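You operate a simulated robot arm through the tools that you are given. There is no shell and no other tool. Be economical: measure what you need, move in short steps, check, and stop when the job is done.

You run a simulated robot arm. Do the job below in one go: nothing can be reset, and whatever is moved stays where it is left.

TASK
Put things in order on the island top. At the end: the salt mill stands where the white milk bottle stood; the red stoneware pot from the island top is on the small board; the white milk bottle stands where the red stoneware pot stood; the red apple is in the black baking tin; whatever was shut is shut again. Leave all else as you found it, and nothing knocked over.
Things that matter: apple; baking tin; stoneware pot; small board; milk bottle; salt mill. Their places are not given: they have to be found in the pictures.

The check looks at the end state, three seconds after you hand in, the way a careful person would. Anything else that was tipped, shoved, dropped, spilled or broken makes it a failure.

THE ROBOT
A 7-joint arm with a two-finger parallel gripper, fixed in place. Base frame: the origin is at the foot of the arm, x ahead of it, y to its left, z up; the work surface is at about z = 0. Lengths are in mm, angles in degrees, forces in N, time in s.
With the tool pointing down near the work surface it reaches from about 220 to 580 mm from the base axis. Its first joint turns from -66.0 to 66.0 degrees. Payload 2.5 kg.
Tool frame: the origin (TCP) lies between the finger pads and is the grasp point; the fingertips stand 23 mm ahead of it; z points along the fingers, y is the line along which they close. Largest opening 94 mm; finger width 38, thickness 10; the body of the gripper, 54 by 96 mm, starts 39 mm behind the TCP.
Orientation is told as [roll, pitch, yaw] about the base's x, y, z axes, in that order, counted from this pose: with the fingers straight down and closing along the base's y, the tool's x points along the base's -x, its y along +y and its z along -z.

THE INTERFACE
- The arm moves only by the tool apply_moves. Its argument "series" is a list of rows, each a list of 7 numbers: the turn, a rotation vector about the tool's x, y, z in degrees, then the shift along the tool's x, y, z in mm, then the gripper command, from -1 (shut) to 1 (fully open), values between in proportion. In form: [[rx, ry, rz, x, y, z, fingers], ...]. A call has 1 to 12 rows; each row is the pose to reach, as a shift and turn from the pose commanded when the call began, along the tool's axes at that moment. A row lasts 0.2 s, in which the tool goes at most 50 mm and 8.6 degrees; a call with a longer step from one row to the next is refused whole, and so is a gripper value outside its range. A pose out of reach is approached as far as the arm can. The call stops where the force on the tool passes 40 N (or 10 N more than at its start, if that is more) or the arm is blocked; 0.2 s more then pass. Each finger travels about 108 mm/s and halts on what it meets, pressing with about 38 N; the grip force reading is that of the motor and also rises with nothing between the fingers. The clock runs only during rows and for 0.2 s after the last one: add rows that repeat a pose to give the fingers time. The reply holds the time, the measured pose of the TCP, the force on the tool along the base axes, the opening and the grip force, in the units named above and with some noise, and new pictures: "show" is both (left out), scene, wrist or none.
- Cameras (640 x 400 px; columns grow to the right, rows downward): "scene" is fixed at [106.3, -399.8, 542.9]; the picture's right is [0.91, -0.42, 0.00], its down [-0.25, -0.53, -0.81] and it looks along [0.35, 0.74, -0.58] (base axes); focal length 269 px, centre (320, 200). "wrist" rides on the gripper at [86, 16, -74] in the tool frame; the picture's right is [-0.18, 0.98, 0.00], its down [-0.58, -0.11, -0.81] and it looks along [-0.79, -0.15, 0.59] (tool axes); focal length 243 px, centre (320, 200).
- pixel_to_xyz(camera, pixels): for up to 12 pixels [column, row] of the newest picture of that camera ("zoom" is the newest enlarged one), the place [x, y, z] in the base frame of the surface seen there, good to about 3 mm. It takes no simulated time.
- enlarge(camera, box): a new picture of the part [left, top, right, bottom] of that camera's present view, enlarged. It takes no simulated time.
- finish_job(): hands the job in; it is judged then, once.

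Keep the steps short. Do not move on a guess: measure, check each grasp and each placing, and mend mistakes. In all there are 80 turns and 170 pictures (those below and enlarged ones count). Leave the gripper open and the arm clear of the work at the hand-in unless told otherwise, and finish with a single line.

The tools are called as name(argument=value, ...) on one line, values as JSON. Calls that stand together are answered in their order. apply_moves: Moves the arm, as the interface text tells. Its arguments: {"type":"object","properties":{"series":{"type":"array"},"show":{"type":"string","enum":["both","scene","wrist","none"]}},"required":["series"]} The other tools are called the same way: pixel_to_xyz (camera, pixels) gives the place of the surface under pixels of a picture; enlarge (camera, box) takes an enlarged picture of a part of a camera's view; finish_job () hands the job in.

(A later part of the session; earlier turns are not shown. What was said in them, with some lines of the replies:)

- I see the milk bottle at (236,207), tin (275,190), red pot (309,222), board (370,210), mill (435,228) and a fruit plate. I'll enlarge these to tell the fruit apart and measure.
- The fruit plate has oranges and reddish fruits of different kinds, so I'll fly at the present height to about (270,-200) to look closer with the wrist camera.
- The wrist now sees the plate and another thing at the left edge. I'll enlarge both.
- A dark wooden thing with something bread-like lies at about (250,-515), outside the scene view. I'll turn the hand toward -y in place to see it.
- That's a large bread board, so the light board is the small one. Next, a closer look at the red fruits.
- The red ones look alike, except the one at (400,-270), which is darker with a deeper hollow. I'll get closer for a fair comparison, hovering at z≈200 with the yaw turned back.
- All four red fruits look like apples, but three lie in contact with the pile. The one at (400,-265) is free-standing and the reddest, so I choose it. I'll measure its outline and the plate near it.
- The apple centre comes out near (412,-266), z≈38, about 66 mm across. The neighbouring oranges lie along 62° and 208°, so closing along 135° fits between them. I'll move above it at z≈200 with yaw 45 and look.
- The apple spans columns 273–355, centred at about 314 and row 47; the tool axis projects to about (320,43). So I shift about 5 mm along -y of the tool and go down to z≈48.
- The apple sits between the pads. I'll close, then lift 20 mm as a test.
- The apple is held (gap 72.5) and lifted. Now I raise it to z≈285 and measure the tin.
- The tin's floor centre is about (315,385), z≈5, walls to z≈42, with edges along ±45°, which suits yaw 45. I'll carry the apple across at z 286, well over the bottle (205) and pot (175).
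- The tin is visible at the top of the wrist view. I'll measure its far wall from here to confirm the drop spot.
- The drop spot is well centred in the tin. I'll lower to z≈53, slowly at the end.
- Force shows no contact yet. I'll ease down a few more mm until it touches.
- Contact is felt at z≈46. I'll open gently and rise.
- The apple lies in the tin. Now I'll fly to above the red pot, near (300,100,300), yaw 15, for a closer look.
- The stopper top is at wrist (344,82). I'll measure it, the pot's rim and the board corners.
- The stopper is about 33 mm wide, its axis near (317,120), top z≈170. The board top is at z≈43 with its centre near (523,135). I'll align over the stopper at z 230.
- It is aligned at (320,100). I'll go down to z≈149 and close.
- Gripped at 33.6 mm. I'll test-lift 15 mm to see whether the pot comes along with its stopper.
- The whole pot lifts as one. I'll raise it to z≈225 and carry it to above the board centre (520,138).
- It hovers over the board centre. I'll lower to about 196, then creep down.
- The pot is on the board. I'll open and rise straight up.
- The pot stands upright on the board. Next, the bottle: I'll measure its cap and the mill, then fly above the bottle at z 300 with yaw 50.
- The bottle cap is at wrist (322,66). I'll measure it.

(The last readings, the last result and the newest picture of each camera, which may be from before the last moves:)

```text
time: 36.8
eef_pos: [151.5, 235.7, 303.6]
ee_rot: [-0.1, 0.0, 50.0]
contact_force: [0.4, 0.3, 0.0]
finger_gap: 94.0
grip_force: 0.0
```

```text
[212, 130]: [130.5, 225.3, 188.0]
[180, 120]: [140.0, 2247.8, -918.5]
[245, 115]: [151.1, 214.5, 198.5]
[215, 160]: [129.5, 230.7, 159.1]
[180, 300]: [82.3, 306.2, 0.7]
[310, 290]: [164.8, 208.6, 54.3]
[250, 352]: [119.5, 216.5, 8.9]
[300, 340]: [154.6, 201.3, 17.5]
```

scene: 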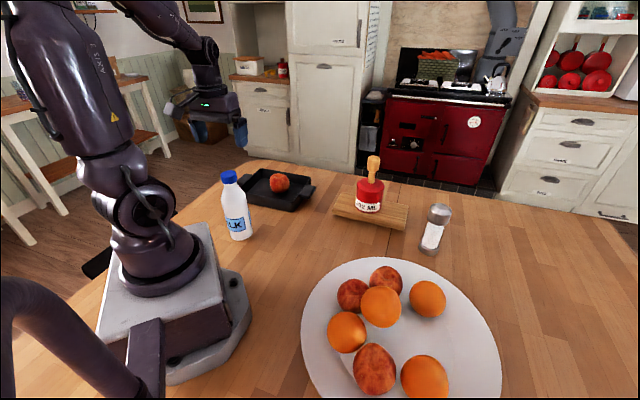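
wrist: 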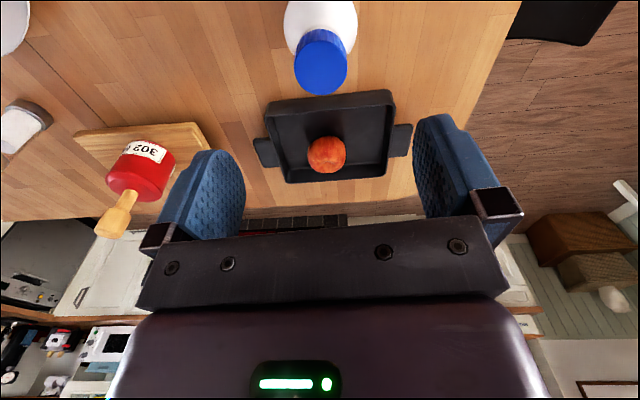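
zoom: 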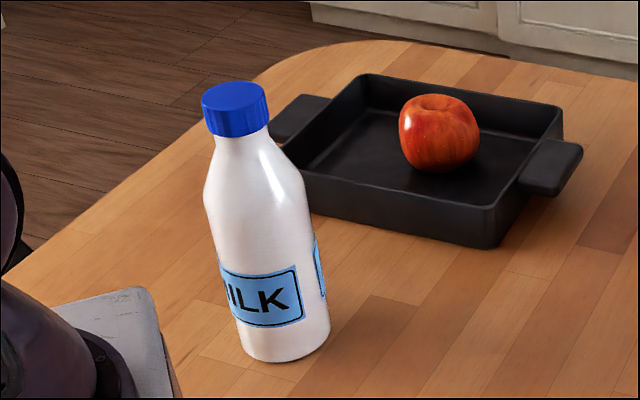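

The cap axis is at about (144,232), top z 202. I'll align, go down to z≈194 and close on the cap.

apply_moves(series=[[0, 0, 0, 7.5, 2.5, 10, 1], [0, 0, 0, 7.5, 2.5, 45, 1], [0, 0, 0, 7.5, 2.5, 80, 1], [0, 0, 0, 7.5, 2.5, 100, 1], [0, 0, 0, 7.5, 2.5, 109, 1], [0, 0, 0, 7.5, 2.5, 109, 1]], show="both")

```text
time: 38.2
eef_pos: [145.3, 231.5, 194.6]
ee_rot: [0.0, 0.0, 50.0]
contact_force: [0.0, -0.5, 0.8]
finger_gap: 93.9
grip_force: 0.2
```

scene: 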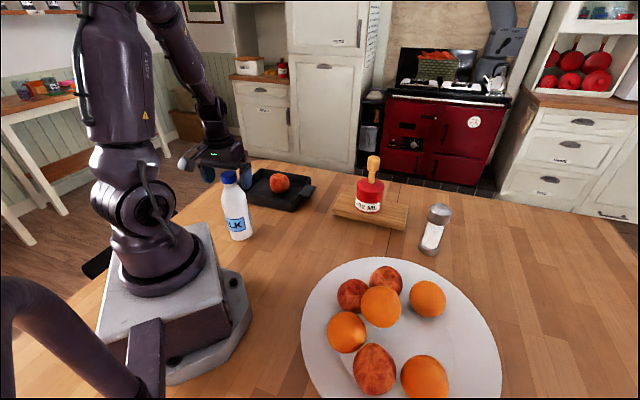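
wrist: 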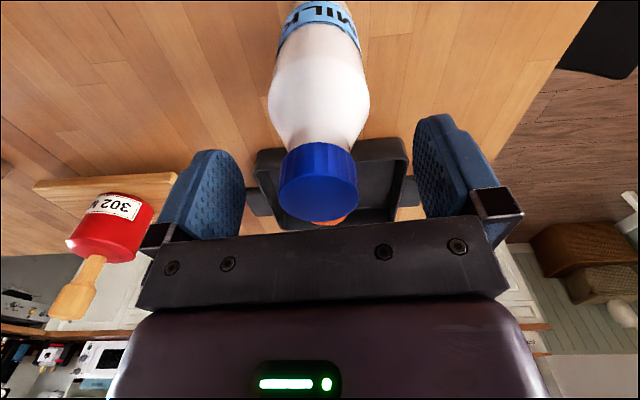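

The cap is centred between the fingers. I close and test-lift 15 mm.

apply_moves(series=[[0, 0, 0, 0, 0, 0, 0.4], [0, 0, 0, 0, 0, 0, 0], [0, 0, 0, 0, 0, 0, -0.5], [0, 0, 0, 0, 0, 0, -1], [0, 0, 0, 0, 0, 0, -1], [0, 0, 0, 0, 0, 0, -1], [0, 0, 0, 0, 0, -5, -1], [0, 0, 0, 0, 0, -15, -1], [0, 0, 0, 0, 0, -15, -1]], show="both")

```text
time: 40.2
eef_pos: [145.4, 232.7, 209.0]
ee_rot: [0.0, -0.1, 50.1]
contact_force: [0.2, 0.0, -5.5]
finger_gap: 36.1
grip_force: 37.8
```

scene: 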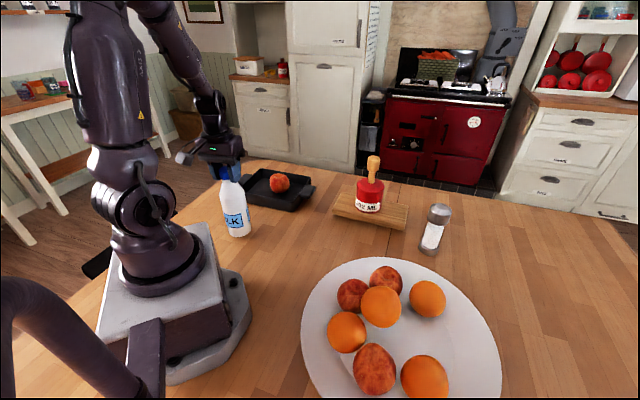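
wrist: 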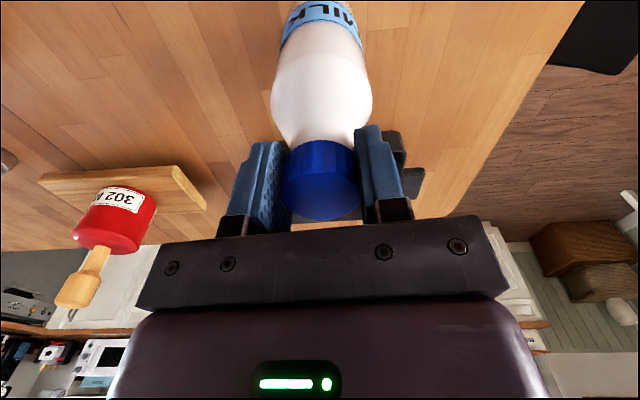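

The bottle lifts (5.5 N, gap 36). I'll raise a bit more and carry it to above the pot's former spot, (316,120).

apply_moves(series=[[0, 0, 0, 0, 0, -20, -1], [0, 0, 0, 0, 0, -35, -1], [0, 0, 0, -5, -40, -35, -1], [0, 0, 0, -9, -80, -35, -1], [0, 0, 0, -14, -120, -35, -1], [0, 0, 0, -19, -160, -35, -1], [0, 0, 0, -23, -203, -35, -1], [0, 0, 0, -23, -203, -35, -1], [0, 0, 0, -23, -203, -35, -1]], show="both")

enlarge(camera="scene", box=[230, 150, 390, 250])

```text
time: 42.2
eef_pos: [313.4, 118.7, 244.1]
ee_rot: [0.0, 0.0, 50.0]
contact_force: [0.4, -0.4, -6.2]
finger_gap: 36.2
grip_force: 37.6
```

scene: 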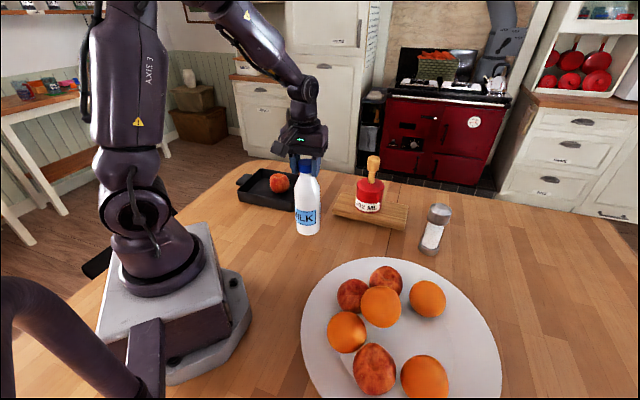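
wrist: 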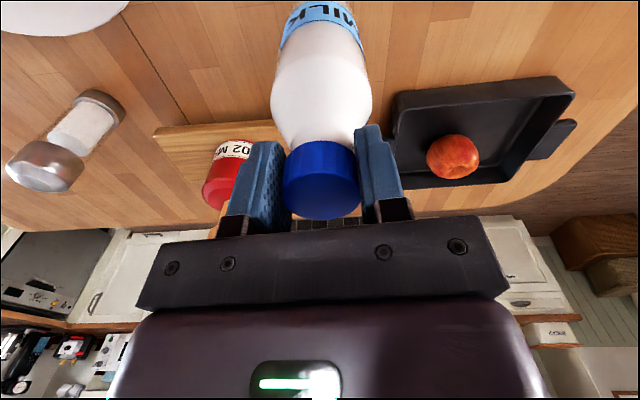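

```text
4.00 times, centred on (310, 200) of scene
```

zoom: 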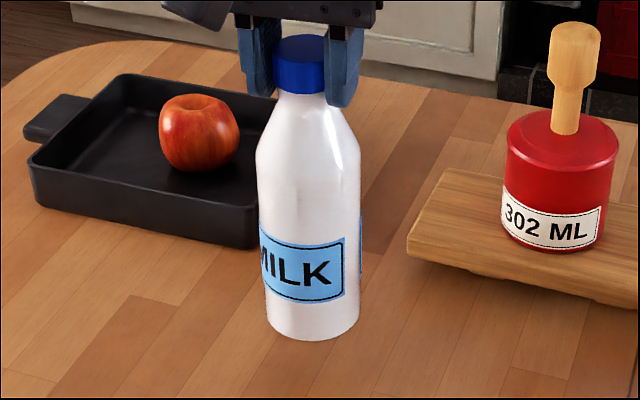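

It hangs straight. I'll lower to z≈198 with a 3 mm correction, then creep.

apply_moves(series=[[0, 0, 0, -3, 0, 15, -1], [0, 0, 0, -3, 0, 30, -1], [0, 0, 0, -3, 0, 40, -1], [0, 0, 0, -3, 0, 45, -1], [0, 0, 0, -3, 0, 45, -1]], show="none")

apply_moves(series=[[0, 0, 0, 0, 0, 1.5, -1], [0, 0, 0, 0, 0, 3, -1], [0, 0, 0, 0, 0, 3, -1]], show="none")

```text
time: 43.4
eef_pos: [315.6, 121.4, 197.3]
ee_rot: [0.0, 0.0, 50.0]
contact_force: [-0.1, 0.5, -6.6]
finger_gap: 36.1
grip_force: 37.9
```

```text
time: 44.2
eef_pos: [316.9, 122.6, 196.2]
ee_rot: [0.0, 0.0, 50.0]
contact_force: [-4.0, -3.7, 12.2]
finger_gap: 36.0
grip_force: 38.2
```

It touches the table. Open and rise.

apply_moves(series=[[0, 0, 0, 0, 0, -1, -0.5], [0, 0, 0, 0, 0, -1, 0.2], [0, 0, 0, 0, 0, -1, 1], [0, 0, 0, 0, 0, -1, 1], [0, 0, 0, 0, 0, -20, 1], [0, 0, 0, 0, 0, -60, 1], [0, 0, 0, 0, 0, -105, 1], [0, 0, 0, 0, 0, -105, 1]], show="both")

enlarge(camera="scene", box=[270, 150, 470, 275])

pixel_to_xyz(camera="zoom", pixels=[[532, 185], [505, 200], [560, 205], [535, 210], [517, 260], [475, 310], [545, 265], [520, 290], [505, 335], [490, 333], [465, 325], [530, 330]])

```text
time: 46.0
eef_pos: [318.7, 120.3, 300.1]
ee_rot: [0.0, 0.0, 50.0]
contact_force: [-0.3, -0.2, -0.6]
finger_gap: 94.0
grip_force: 0.0
```

scene: 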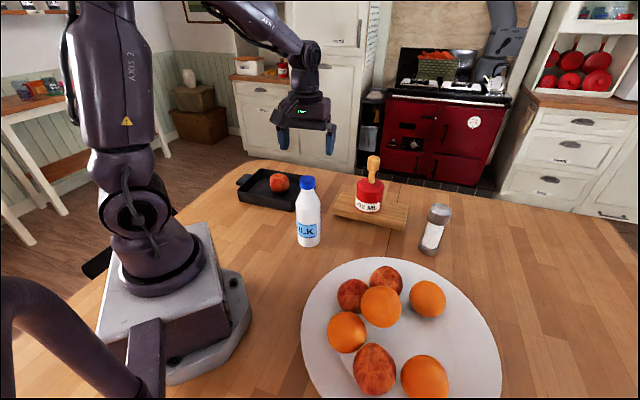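
wrist: 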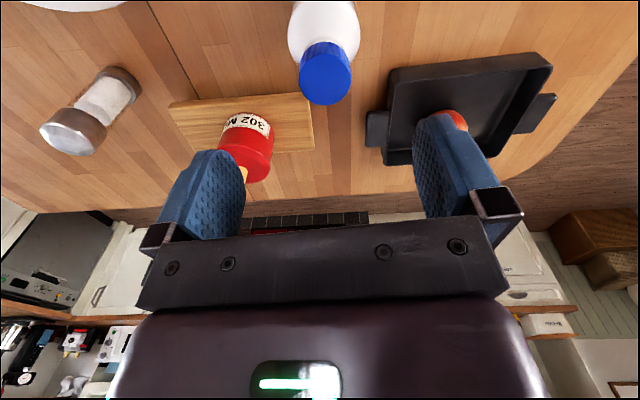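

```text
3.20 times, centred on (370, 212) of scene
```

zoom: 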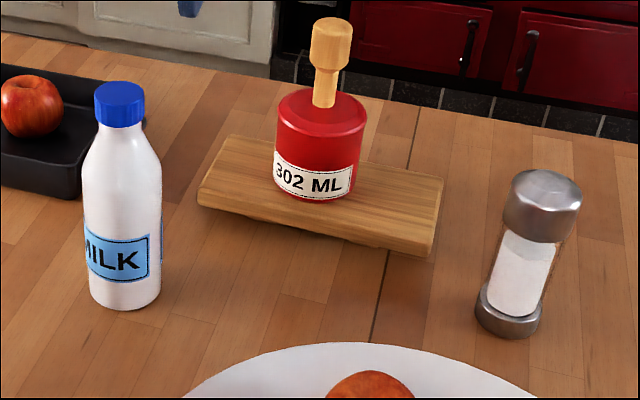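

```text
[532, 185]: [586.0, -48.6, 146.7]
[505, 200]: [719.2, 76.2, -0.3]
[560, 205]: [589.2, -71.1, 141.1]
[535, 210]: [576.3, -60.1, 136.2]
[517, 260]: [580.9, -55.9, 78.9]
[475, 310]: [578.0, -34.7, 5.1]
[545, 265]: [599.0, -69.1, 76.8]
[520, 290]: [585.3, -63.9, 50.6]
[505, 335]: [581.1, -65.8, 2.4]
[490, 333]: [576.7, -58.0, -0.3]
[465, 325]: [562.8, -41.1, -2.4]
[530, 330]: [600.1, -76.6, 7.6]
```

The bottle stands well. Next, the mill, axis near (592,-45), cap top z≈148, radius about 594 mm – at the edge of reach. I'll go to (560,-43,260) with yaw 0 and look.

apply_moves(series=[[0, 0, 7, -4, -41, 0, 1], [0, 0, 14, -8, -82, 0, 1], [0, 0, 21, -13, -124, 0, 1], [0, 0, 28, -17, -165, 10, 1], [0, 0, 35, -21, -206, 20, 1], [0, 0, 42, -26, -248, 30, 1], [0, 0, 50, -30, -289, 40, 1], [0, 0, 50, -30, -289, 40, 1]], show="wrist")

pixel_to_xyz(camera="wrist", pixels=[[320, 110], [320, 100], [320, 90], [300, 100], [340, 100], [320, 120], [320, 130], [320, 60], [320, 70], [320, 40], [300, 110], [340, 110]])

```text
time: 47.8
eef_pos: [556.8, -41.6, 261.1]
ee_rot: [0.1, 0.1, -0.1]
contact_force: [-0.3, -0.5, -0.6]
finger_gap: 94.1
grip_force: 0.1
```

wrist: 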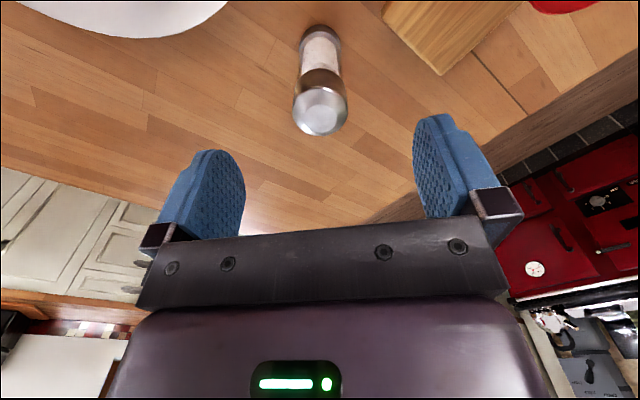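

```text
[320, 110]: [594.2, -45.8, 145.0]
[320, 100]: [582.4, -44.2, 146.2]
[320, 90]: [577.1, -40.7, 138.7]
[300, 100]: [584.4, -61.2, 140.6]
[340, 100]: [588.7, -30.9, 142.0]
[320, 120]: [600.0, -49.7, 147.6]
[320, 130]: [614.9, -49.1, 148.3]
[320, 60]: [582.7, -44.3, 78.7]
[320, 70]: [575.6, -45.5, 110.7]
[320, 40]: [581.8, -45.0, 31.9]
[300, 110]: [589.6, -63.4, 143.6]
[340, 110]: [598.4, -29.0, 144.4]
```

The cap centre is (595,-46), z≈147. I'll test how far the upright tool reaches at z 200 (tips at 177, safely above the cap).

apply_moves(series=[[0, 0, 0, -19, -2, 30, 1], [0, 0, 0, -37, -4, 61, 1], [0, 0, 0, -37, -4, 61, 1]], show="wrist")

```text
time: 48.6
eef_pos: [593.0, -43.4, 200.4]
ee_rot: [0.0, 0.0, 0.1]
contact_force: [-0.2, -0.4, 0.2]
finger_gap: 93.9
grip_force: 0.0
```

wrist: 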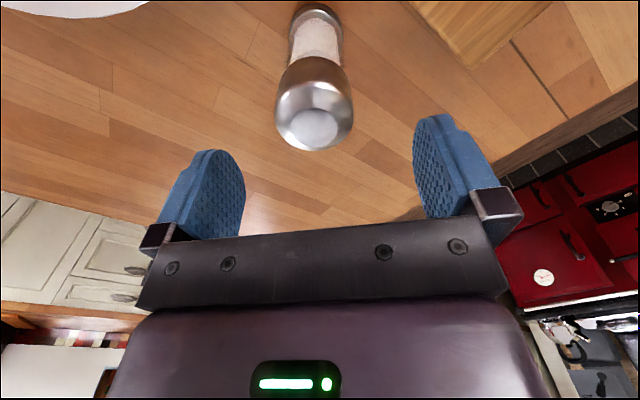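

The upright tool reaches it. The cap centre is at (313,127), so I shift about 5 mm forward and 4 mm to -y, then lower to z≈130.

apply_moves(series=[[0, 0, 0, -5, -4, 0, 1], [0, 0, 0, -5, -4, 25, 1], [0, 0, 0, -5, -4, 50, 1], [0, 0, 0, -5, -4, 70, 1], [0, 0, 0, -5, -4, 70, 1]], show="both")

enlarge(camera="scene", box=[380, 170, 500, 260])

```text
time: 49.8
eef_pos: [599.0, -49.2, 129.8]
ee_rot: [0.0, 0.0, 0.0]
contact_force: [1.0, -0.3, 0.1]
finger_gap: 93.9
grip_force: 0.0
```

scene: 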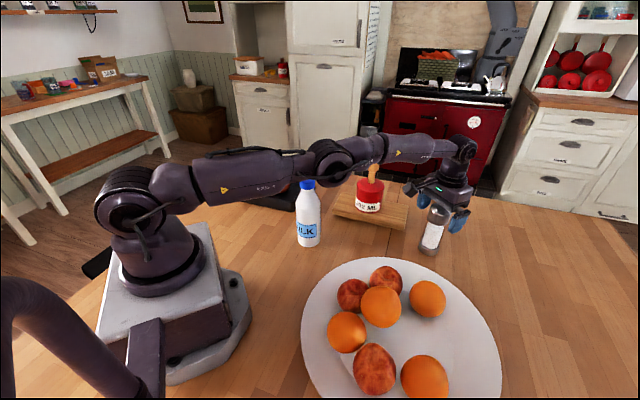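
wrist: 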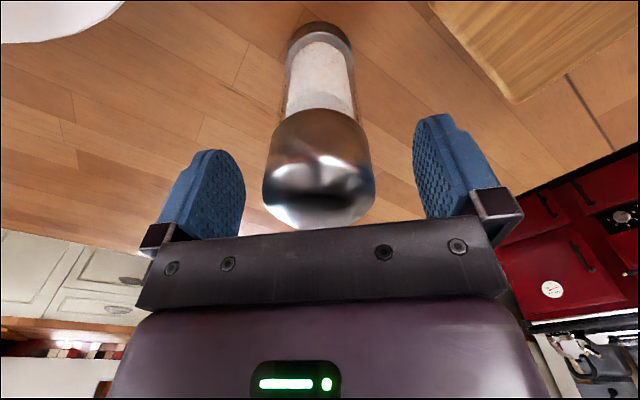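

```text
4.44 times, centred on (440, 215) of scene
```

zoom: 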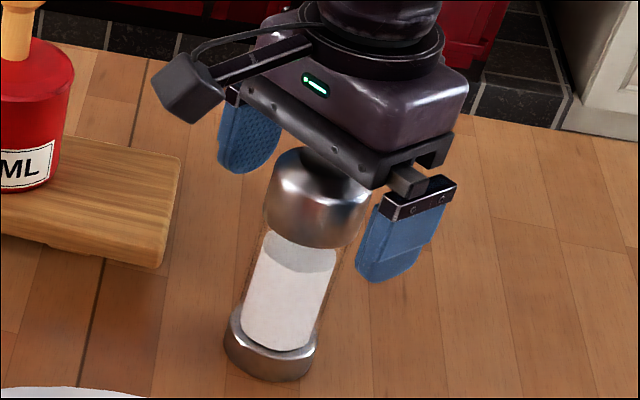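

The cap is centred between the pads. I close and test-lift.

apply_moves(series=[[0, 0, 0, 0, 0, 0, 0.4], [0, 0, 0, 0, 0, 0, 0], [0, 0, 0, 0, 0, 0, -0.5], [0, 0, 0, 0, 0, 0, -1], [0, 0, 0, 0, 0, 0, -1], [0, 0, 0, 0, 0, 0, -1], [0, 0, 0, 0, 0, -5, -1], [0, 0, 0, 0, 0, -15, -1], [0, 0, 0, 0, 0, -15, -1]], show="both")

enlarge(camera="scene", box=[380, 170, 500, 260])

```text
time: 51.8
eef_pos: [598.9, -49.8, 143.7]
ee_rot: [-0.1, 0.0, 0.0]
contact_force: [-0.8, 0.1, -3.7]
finger_gap: 51.1
grip_force: 38.3
```

scene: 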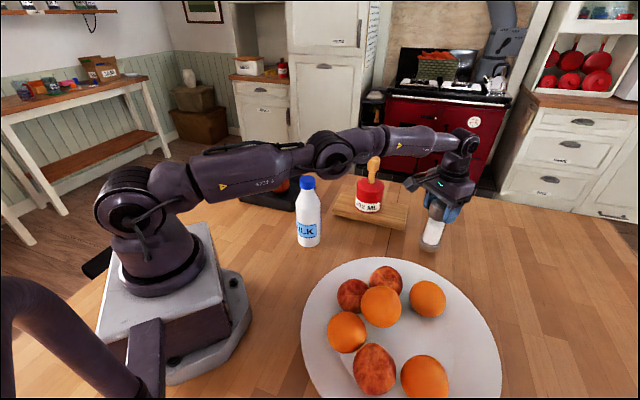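
wrist: 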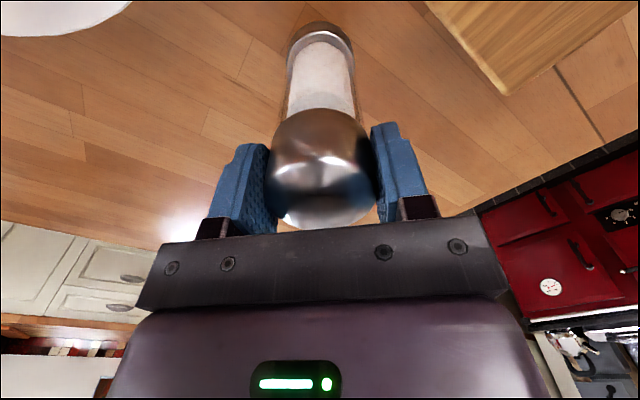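

```text
4.44 times, centred on (440, 215) of scene
```

zoom: 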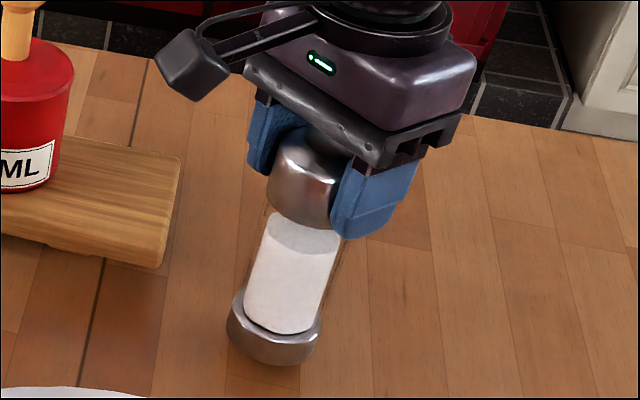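

The mill is held (gap 51, 3.7 N) and hangs straight. I'll lift to z≈235 and draw back to about (300,-20), staying clear of plate, bottle and pot.

apply_moves(series=[[0, 0, 0, 0, 0, -30, -1], [0, 0, 0, 10, 0, -60, -1], [0, 0, 0, 40, 4, -91, -1], [0, 0, 0, 80, 8, -91, -1], [0, 0, 0, 120, 12, -91, -1], [0, 0, 0, 160, 16, -91, -1], [0, 0, 0, 200, 20, -91, -1], [0, 0, 0, 240, 24, -91, -1], [0, 0, 0, 280, 28, -91, -1], [0, 0, 0, 299, 30, -91, -1], [0, 0, 0, 299, 30, -91, -1]], show="scene")

```text
time: 54.2
eef_pos: [299.3, -19.4, 233.9]
ee_rot: [-0.1, -0.1, -0.1]
contact_force: [0.3, -0.2, -2.4]
finger_gap: 51.1
grip_force: 38.1
```

scene: 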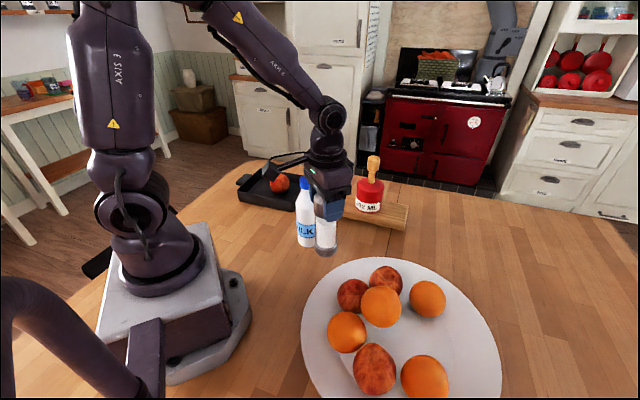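

I'll raise to z≈300 and swing along a line that passes about 85 mm from the bottle to (145,232), yaw 50.

apply_moves(series=[[0, 0, 0, 0, 0, -35, -1], [0, 0, 0, 0, 0, -66, -1], [0, 0, -7, 22, 36, -66, -1], [0, 0, -14, 44, 72, -66, -1], [0, 0, -21, 66, 108, -66, -1], [0, 0, -28, 88, 144, -66, -1], [0, 0, -35, 110, 180, -66, -1], [0, 0, -42, 132, 216, -66, -1], [0, 0, -50, 154, 251, -66, -1], [0, 0, -50, 154, 251, -66, -1]], show="both")

```text
time: 56.4
eef_pos: [143.5, 231.6, 301.4]
ee_rot: [0.0, 0.0, 50.1]
contact_force: [-0.3, 0.1, -3.8]
finger_gap: 50.9
grip_force: 37.3
```

scene: 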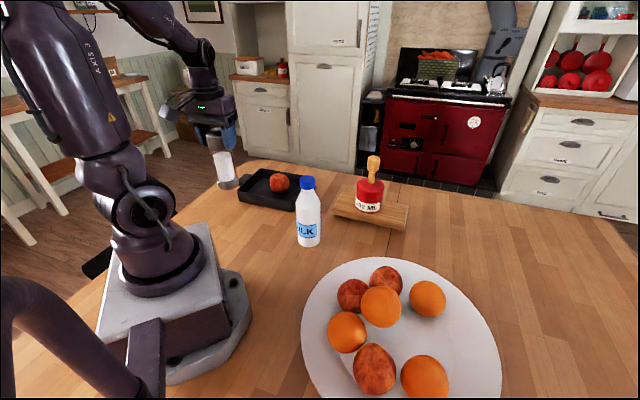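
wrist: 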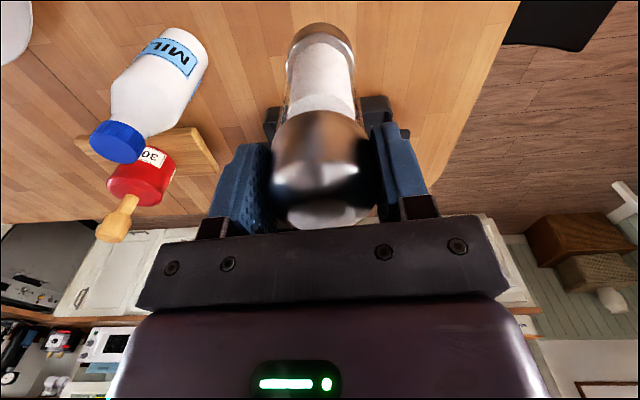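

Over the spot. I'll lower to z≈134 in steps.

apply_moves(series=[[0, 0, 0, -1, 0, 35, -1], [0, 0, 0, -1, 0, 70, -1], [0, 0, 0, -1, 0, 105, -1], [0, 0, 0, -1, 0, 135, -1], [0, 0, 0, -1, 0, 155, -1], [0, 0, 0, -1, 0, 166, -1], [0, 0, 0, -1, 0, 166, -1]], show="both")

```text
time: 58.0
eef_pos: [147.7, 233.7, 133.9]
ee_rot: [0.0, 0.0, 50.0]
contact_force: [-0.6, 0.7, -2.3]
finger_gap: 51.1
grip_force: 38.2
```

scene: 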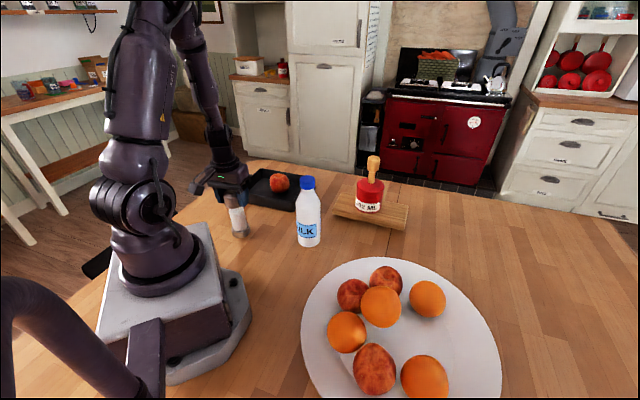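
wrist: 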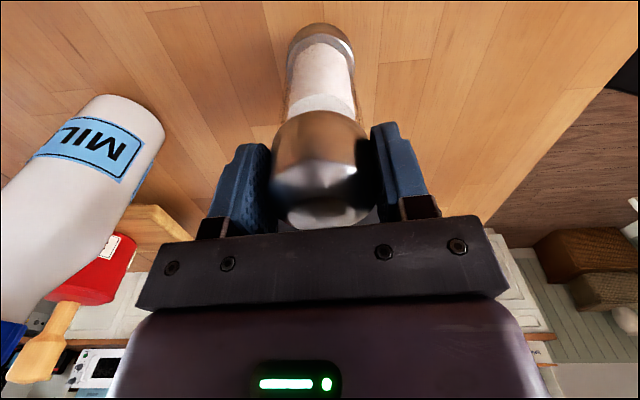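

Creeping down to contact.

apply_moves(series=[[0, 0, 0, 0, 0, 1.5, -1], [0, 0, 0, 0, 0, 3, -1], [0, 0, 0, 0, 0, 3, -1]], show="none")

apply_moves(series=[[0, 0, 0, 0, 0, 1, -1], [0, 0, 0, 0, 0, 2, -1], [0, 0, 0, 0, 0, 2, -1]], show="none")

```text
time: 58.8
eef_pos: [146.9, 232.5, 130.7]
ee_rot: [0.0, 0.1, 50.0]
contact_force: [-0.3, -0.2, -3.0]
finger_gap: 51.0
grip_force: 38.1
```

```text
time: 59.6
eef_pos: [147.0, 234.1, 130.3]
ee_rot: [0.1, -0.1, 50.0]
contact_force: [-4.2, -2.1, 16.6]
finger_gap: 50.5
grip_force: 37.7
```

The mill touches the table at z≈130. Open and rise straight up to z≈300.

apply_moves(series=[[0, 0, 0, 0, 0, -1, -0.4], [0, 0, 0, 0, 0, -1, 0.3], [0, 0, 0, 0, 0, -1, 1], [0, 0, 0, 0, 0, -1, 1], [0, 0, 0, 0, 0, -20, 1], [0, 0, 0, 0, 0, -55, 1], [0, 0, 0, 0, 0, -95, 1], [0, 0, 0, 0, 0, -135, 1], [0, 0, 0, 0, 0, -170, 1], [0, 0, 0, 0, 0, -170, 1]], show="both")

enlarge(camera="scene", box=[190, 140, 430, 290])

pixel_to_xyz(camera="wrist", pixels=[[320, 50], [320, 40], [320, 35], [320, 30]])

```text
time: 61.8
eef_pos: [148.4, 233.5, 297.4]
ee_rot: [0.0, 0.0, 50.0]
contact_force: [-0.6, 0.7, -0.1]
finger_gap: 93.8
grip_force: 0.0
```

scene: 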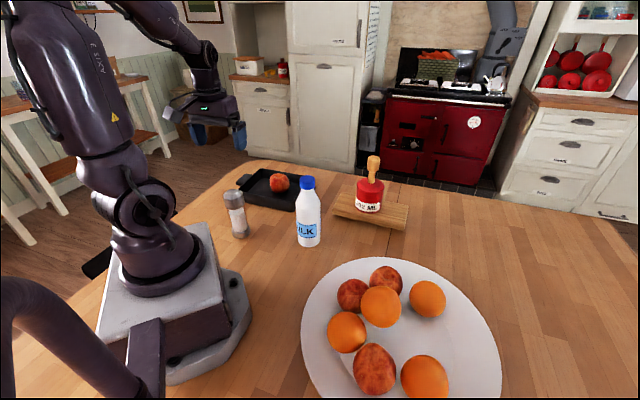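
wrist: 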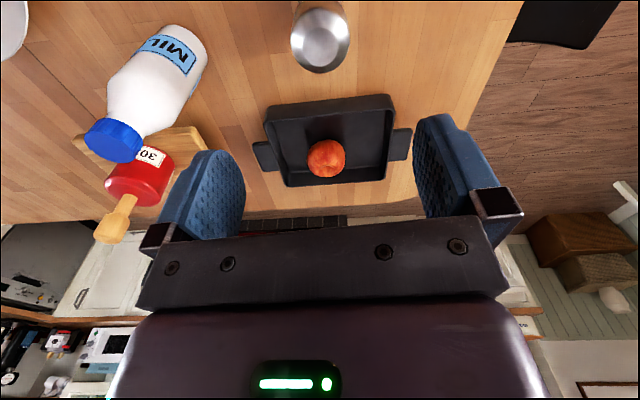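

```text
2.67 times, centred on (310, 215) of scene
```

zoom: 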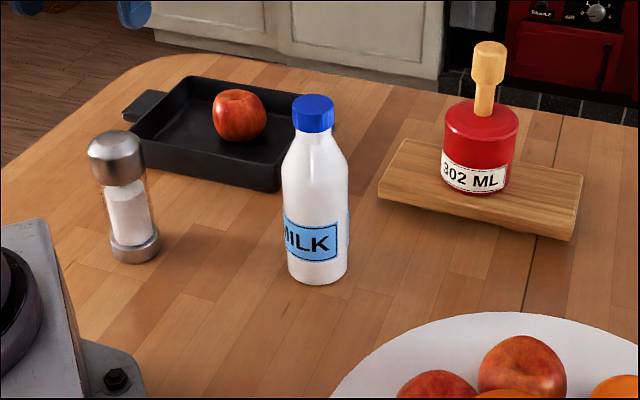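

```text
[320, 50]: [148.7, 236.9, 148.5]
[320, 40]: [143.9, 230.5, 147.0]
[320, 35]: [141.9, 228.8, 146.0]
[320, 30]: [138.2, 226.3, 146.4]
```

All is in place: the apple is in the tin, the pot on the board, the bottle at the pot's old spot and the mill at (144,231), the bottle's old spot. Everything is upright, the gripper is open and the arm is well above, so I hand in.

finish_job()

```text
The job is handed in.
```

The job is handed in: the mill, pot, bottle and apple are all in their asked places and upright; of the four look-alike red apples, I moved the free-standing one.
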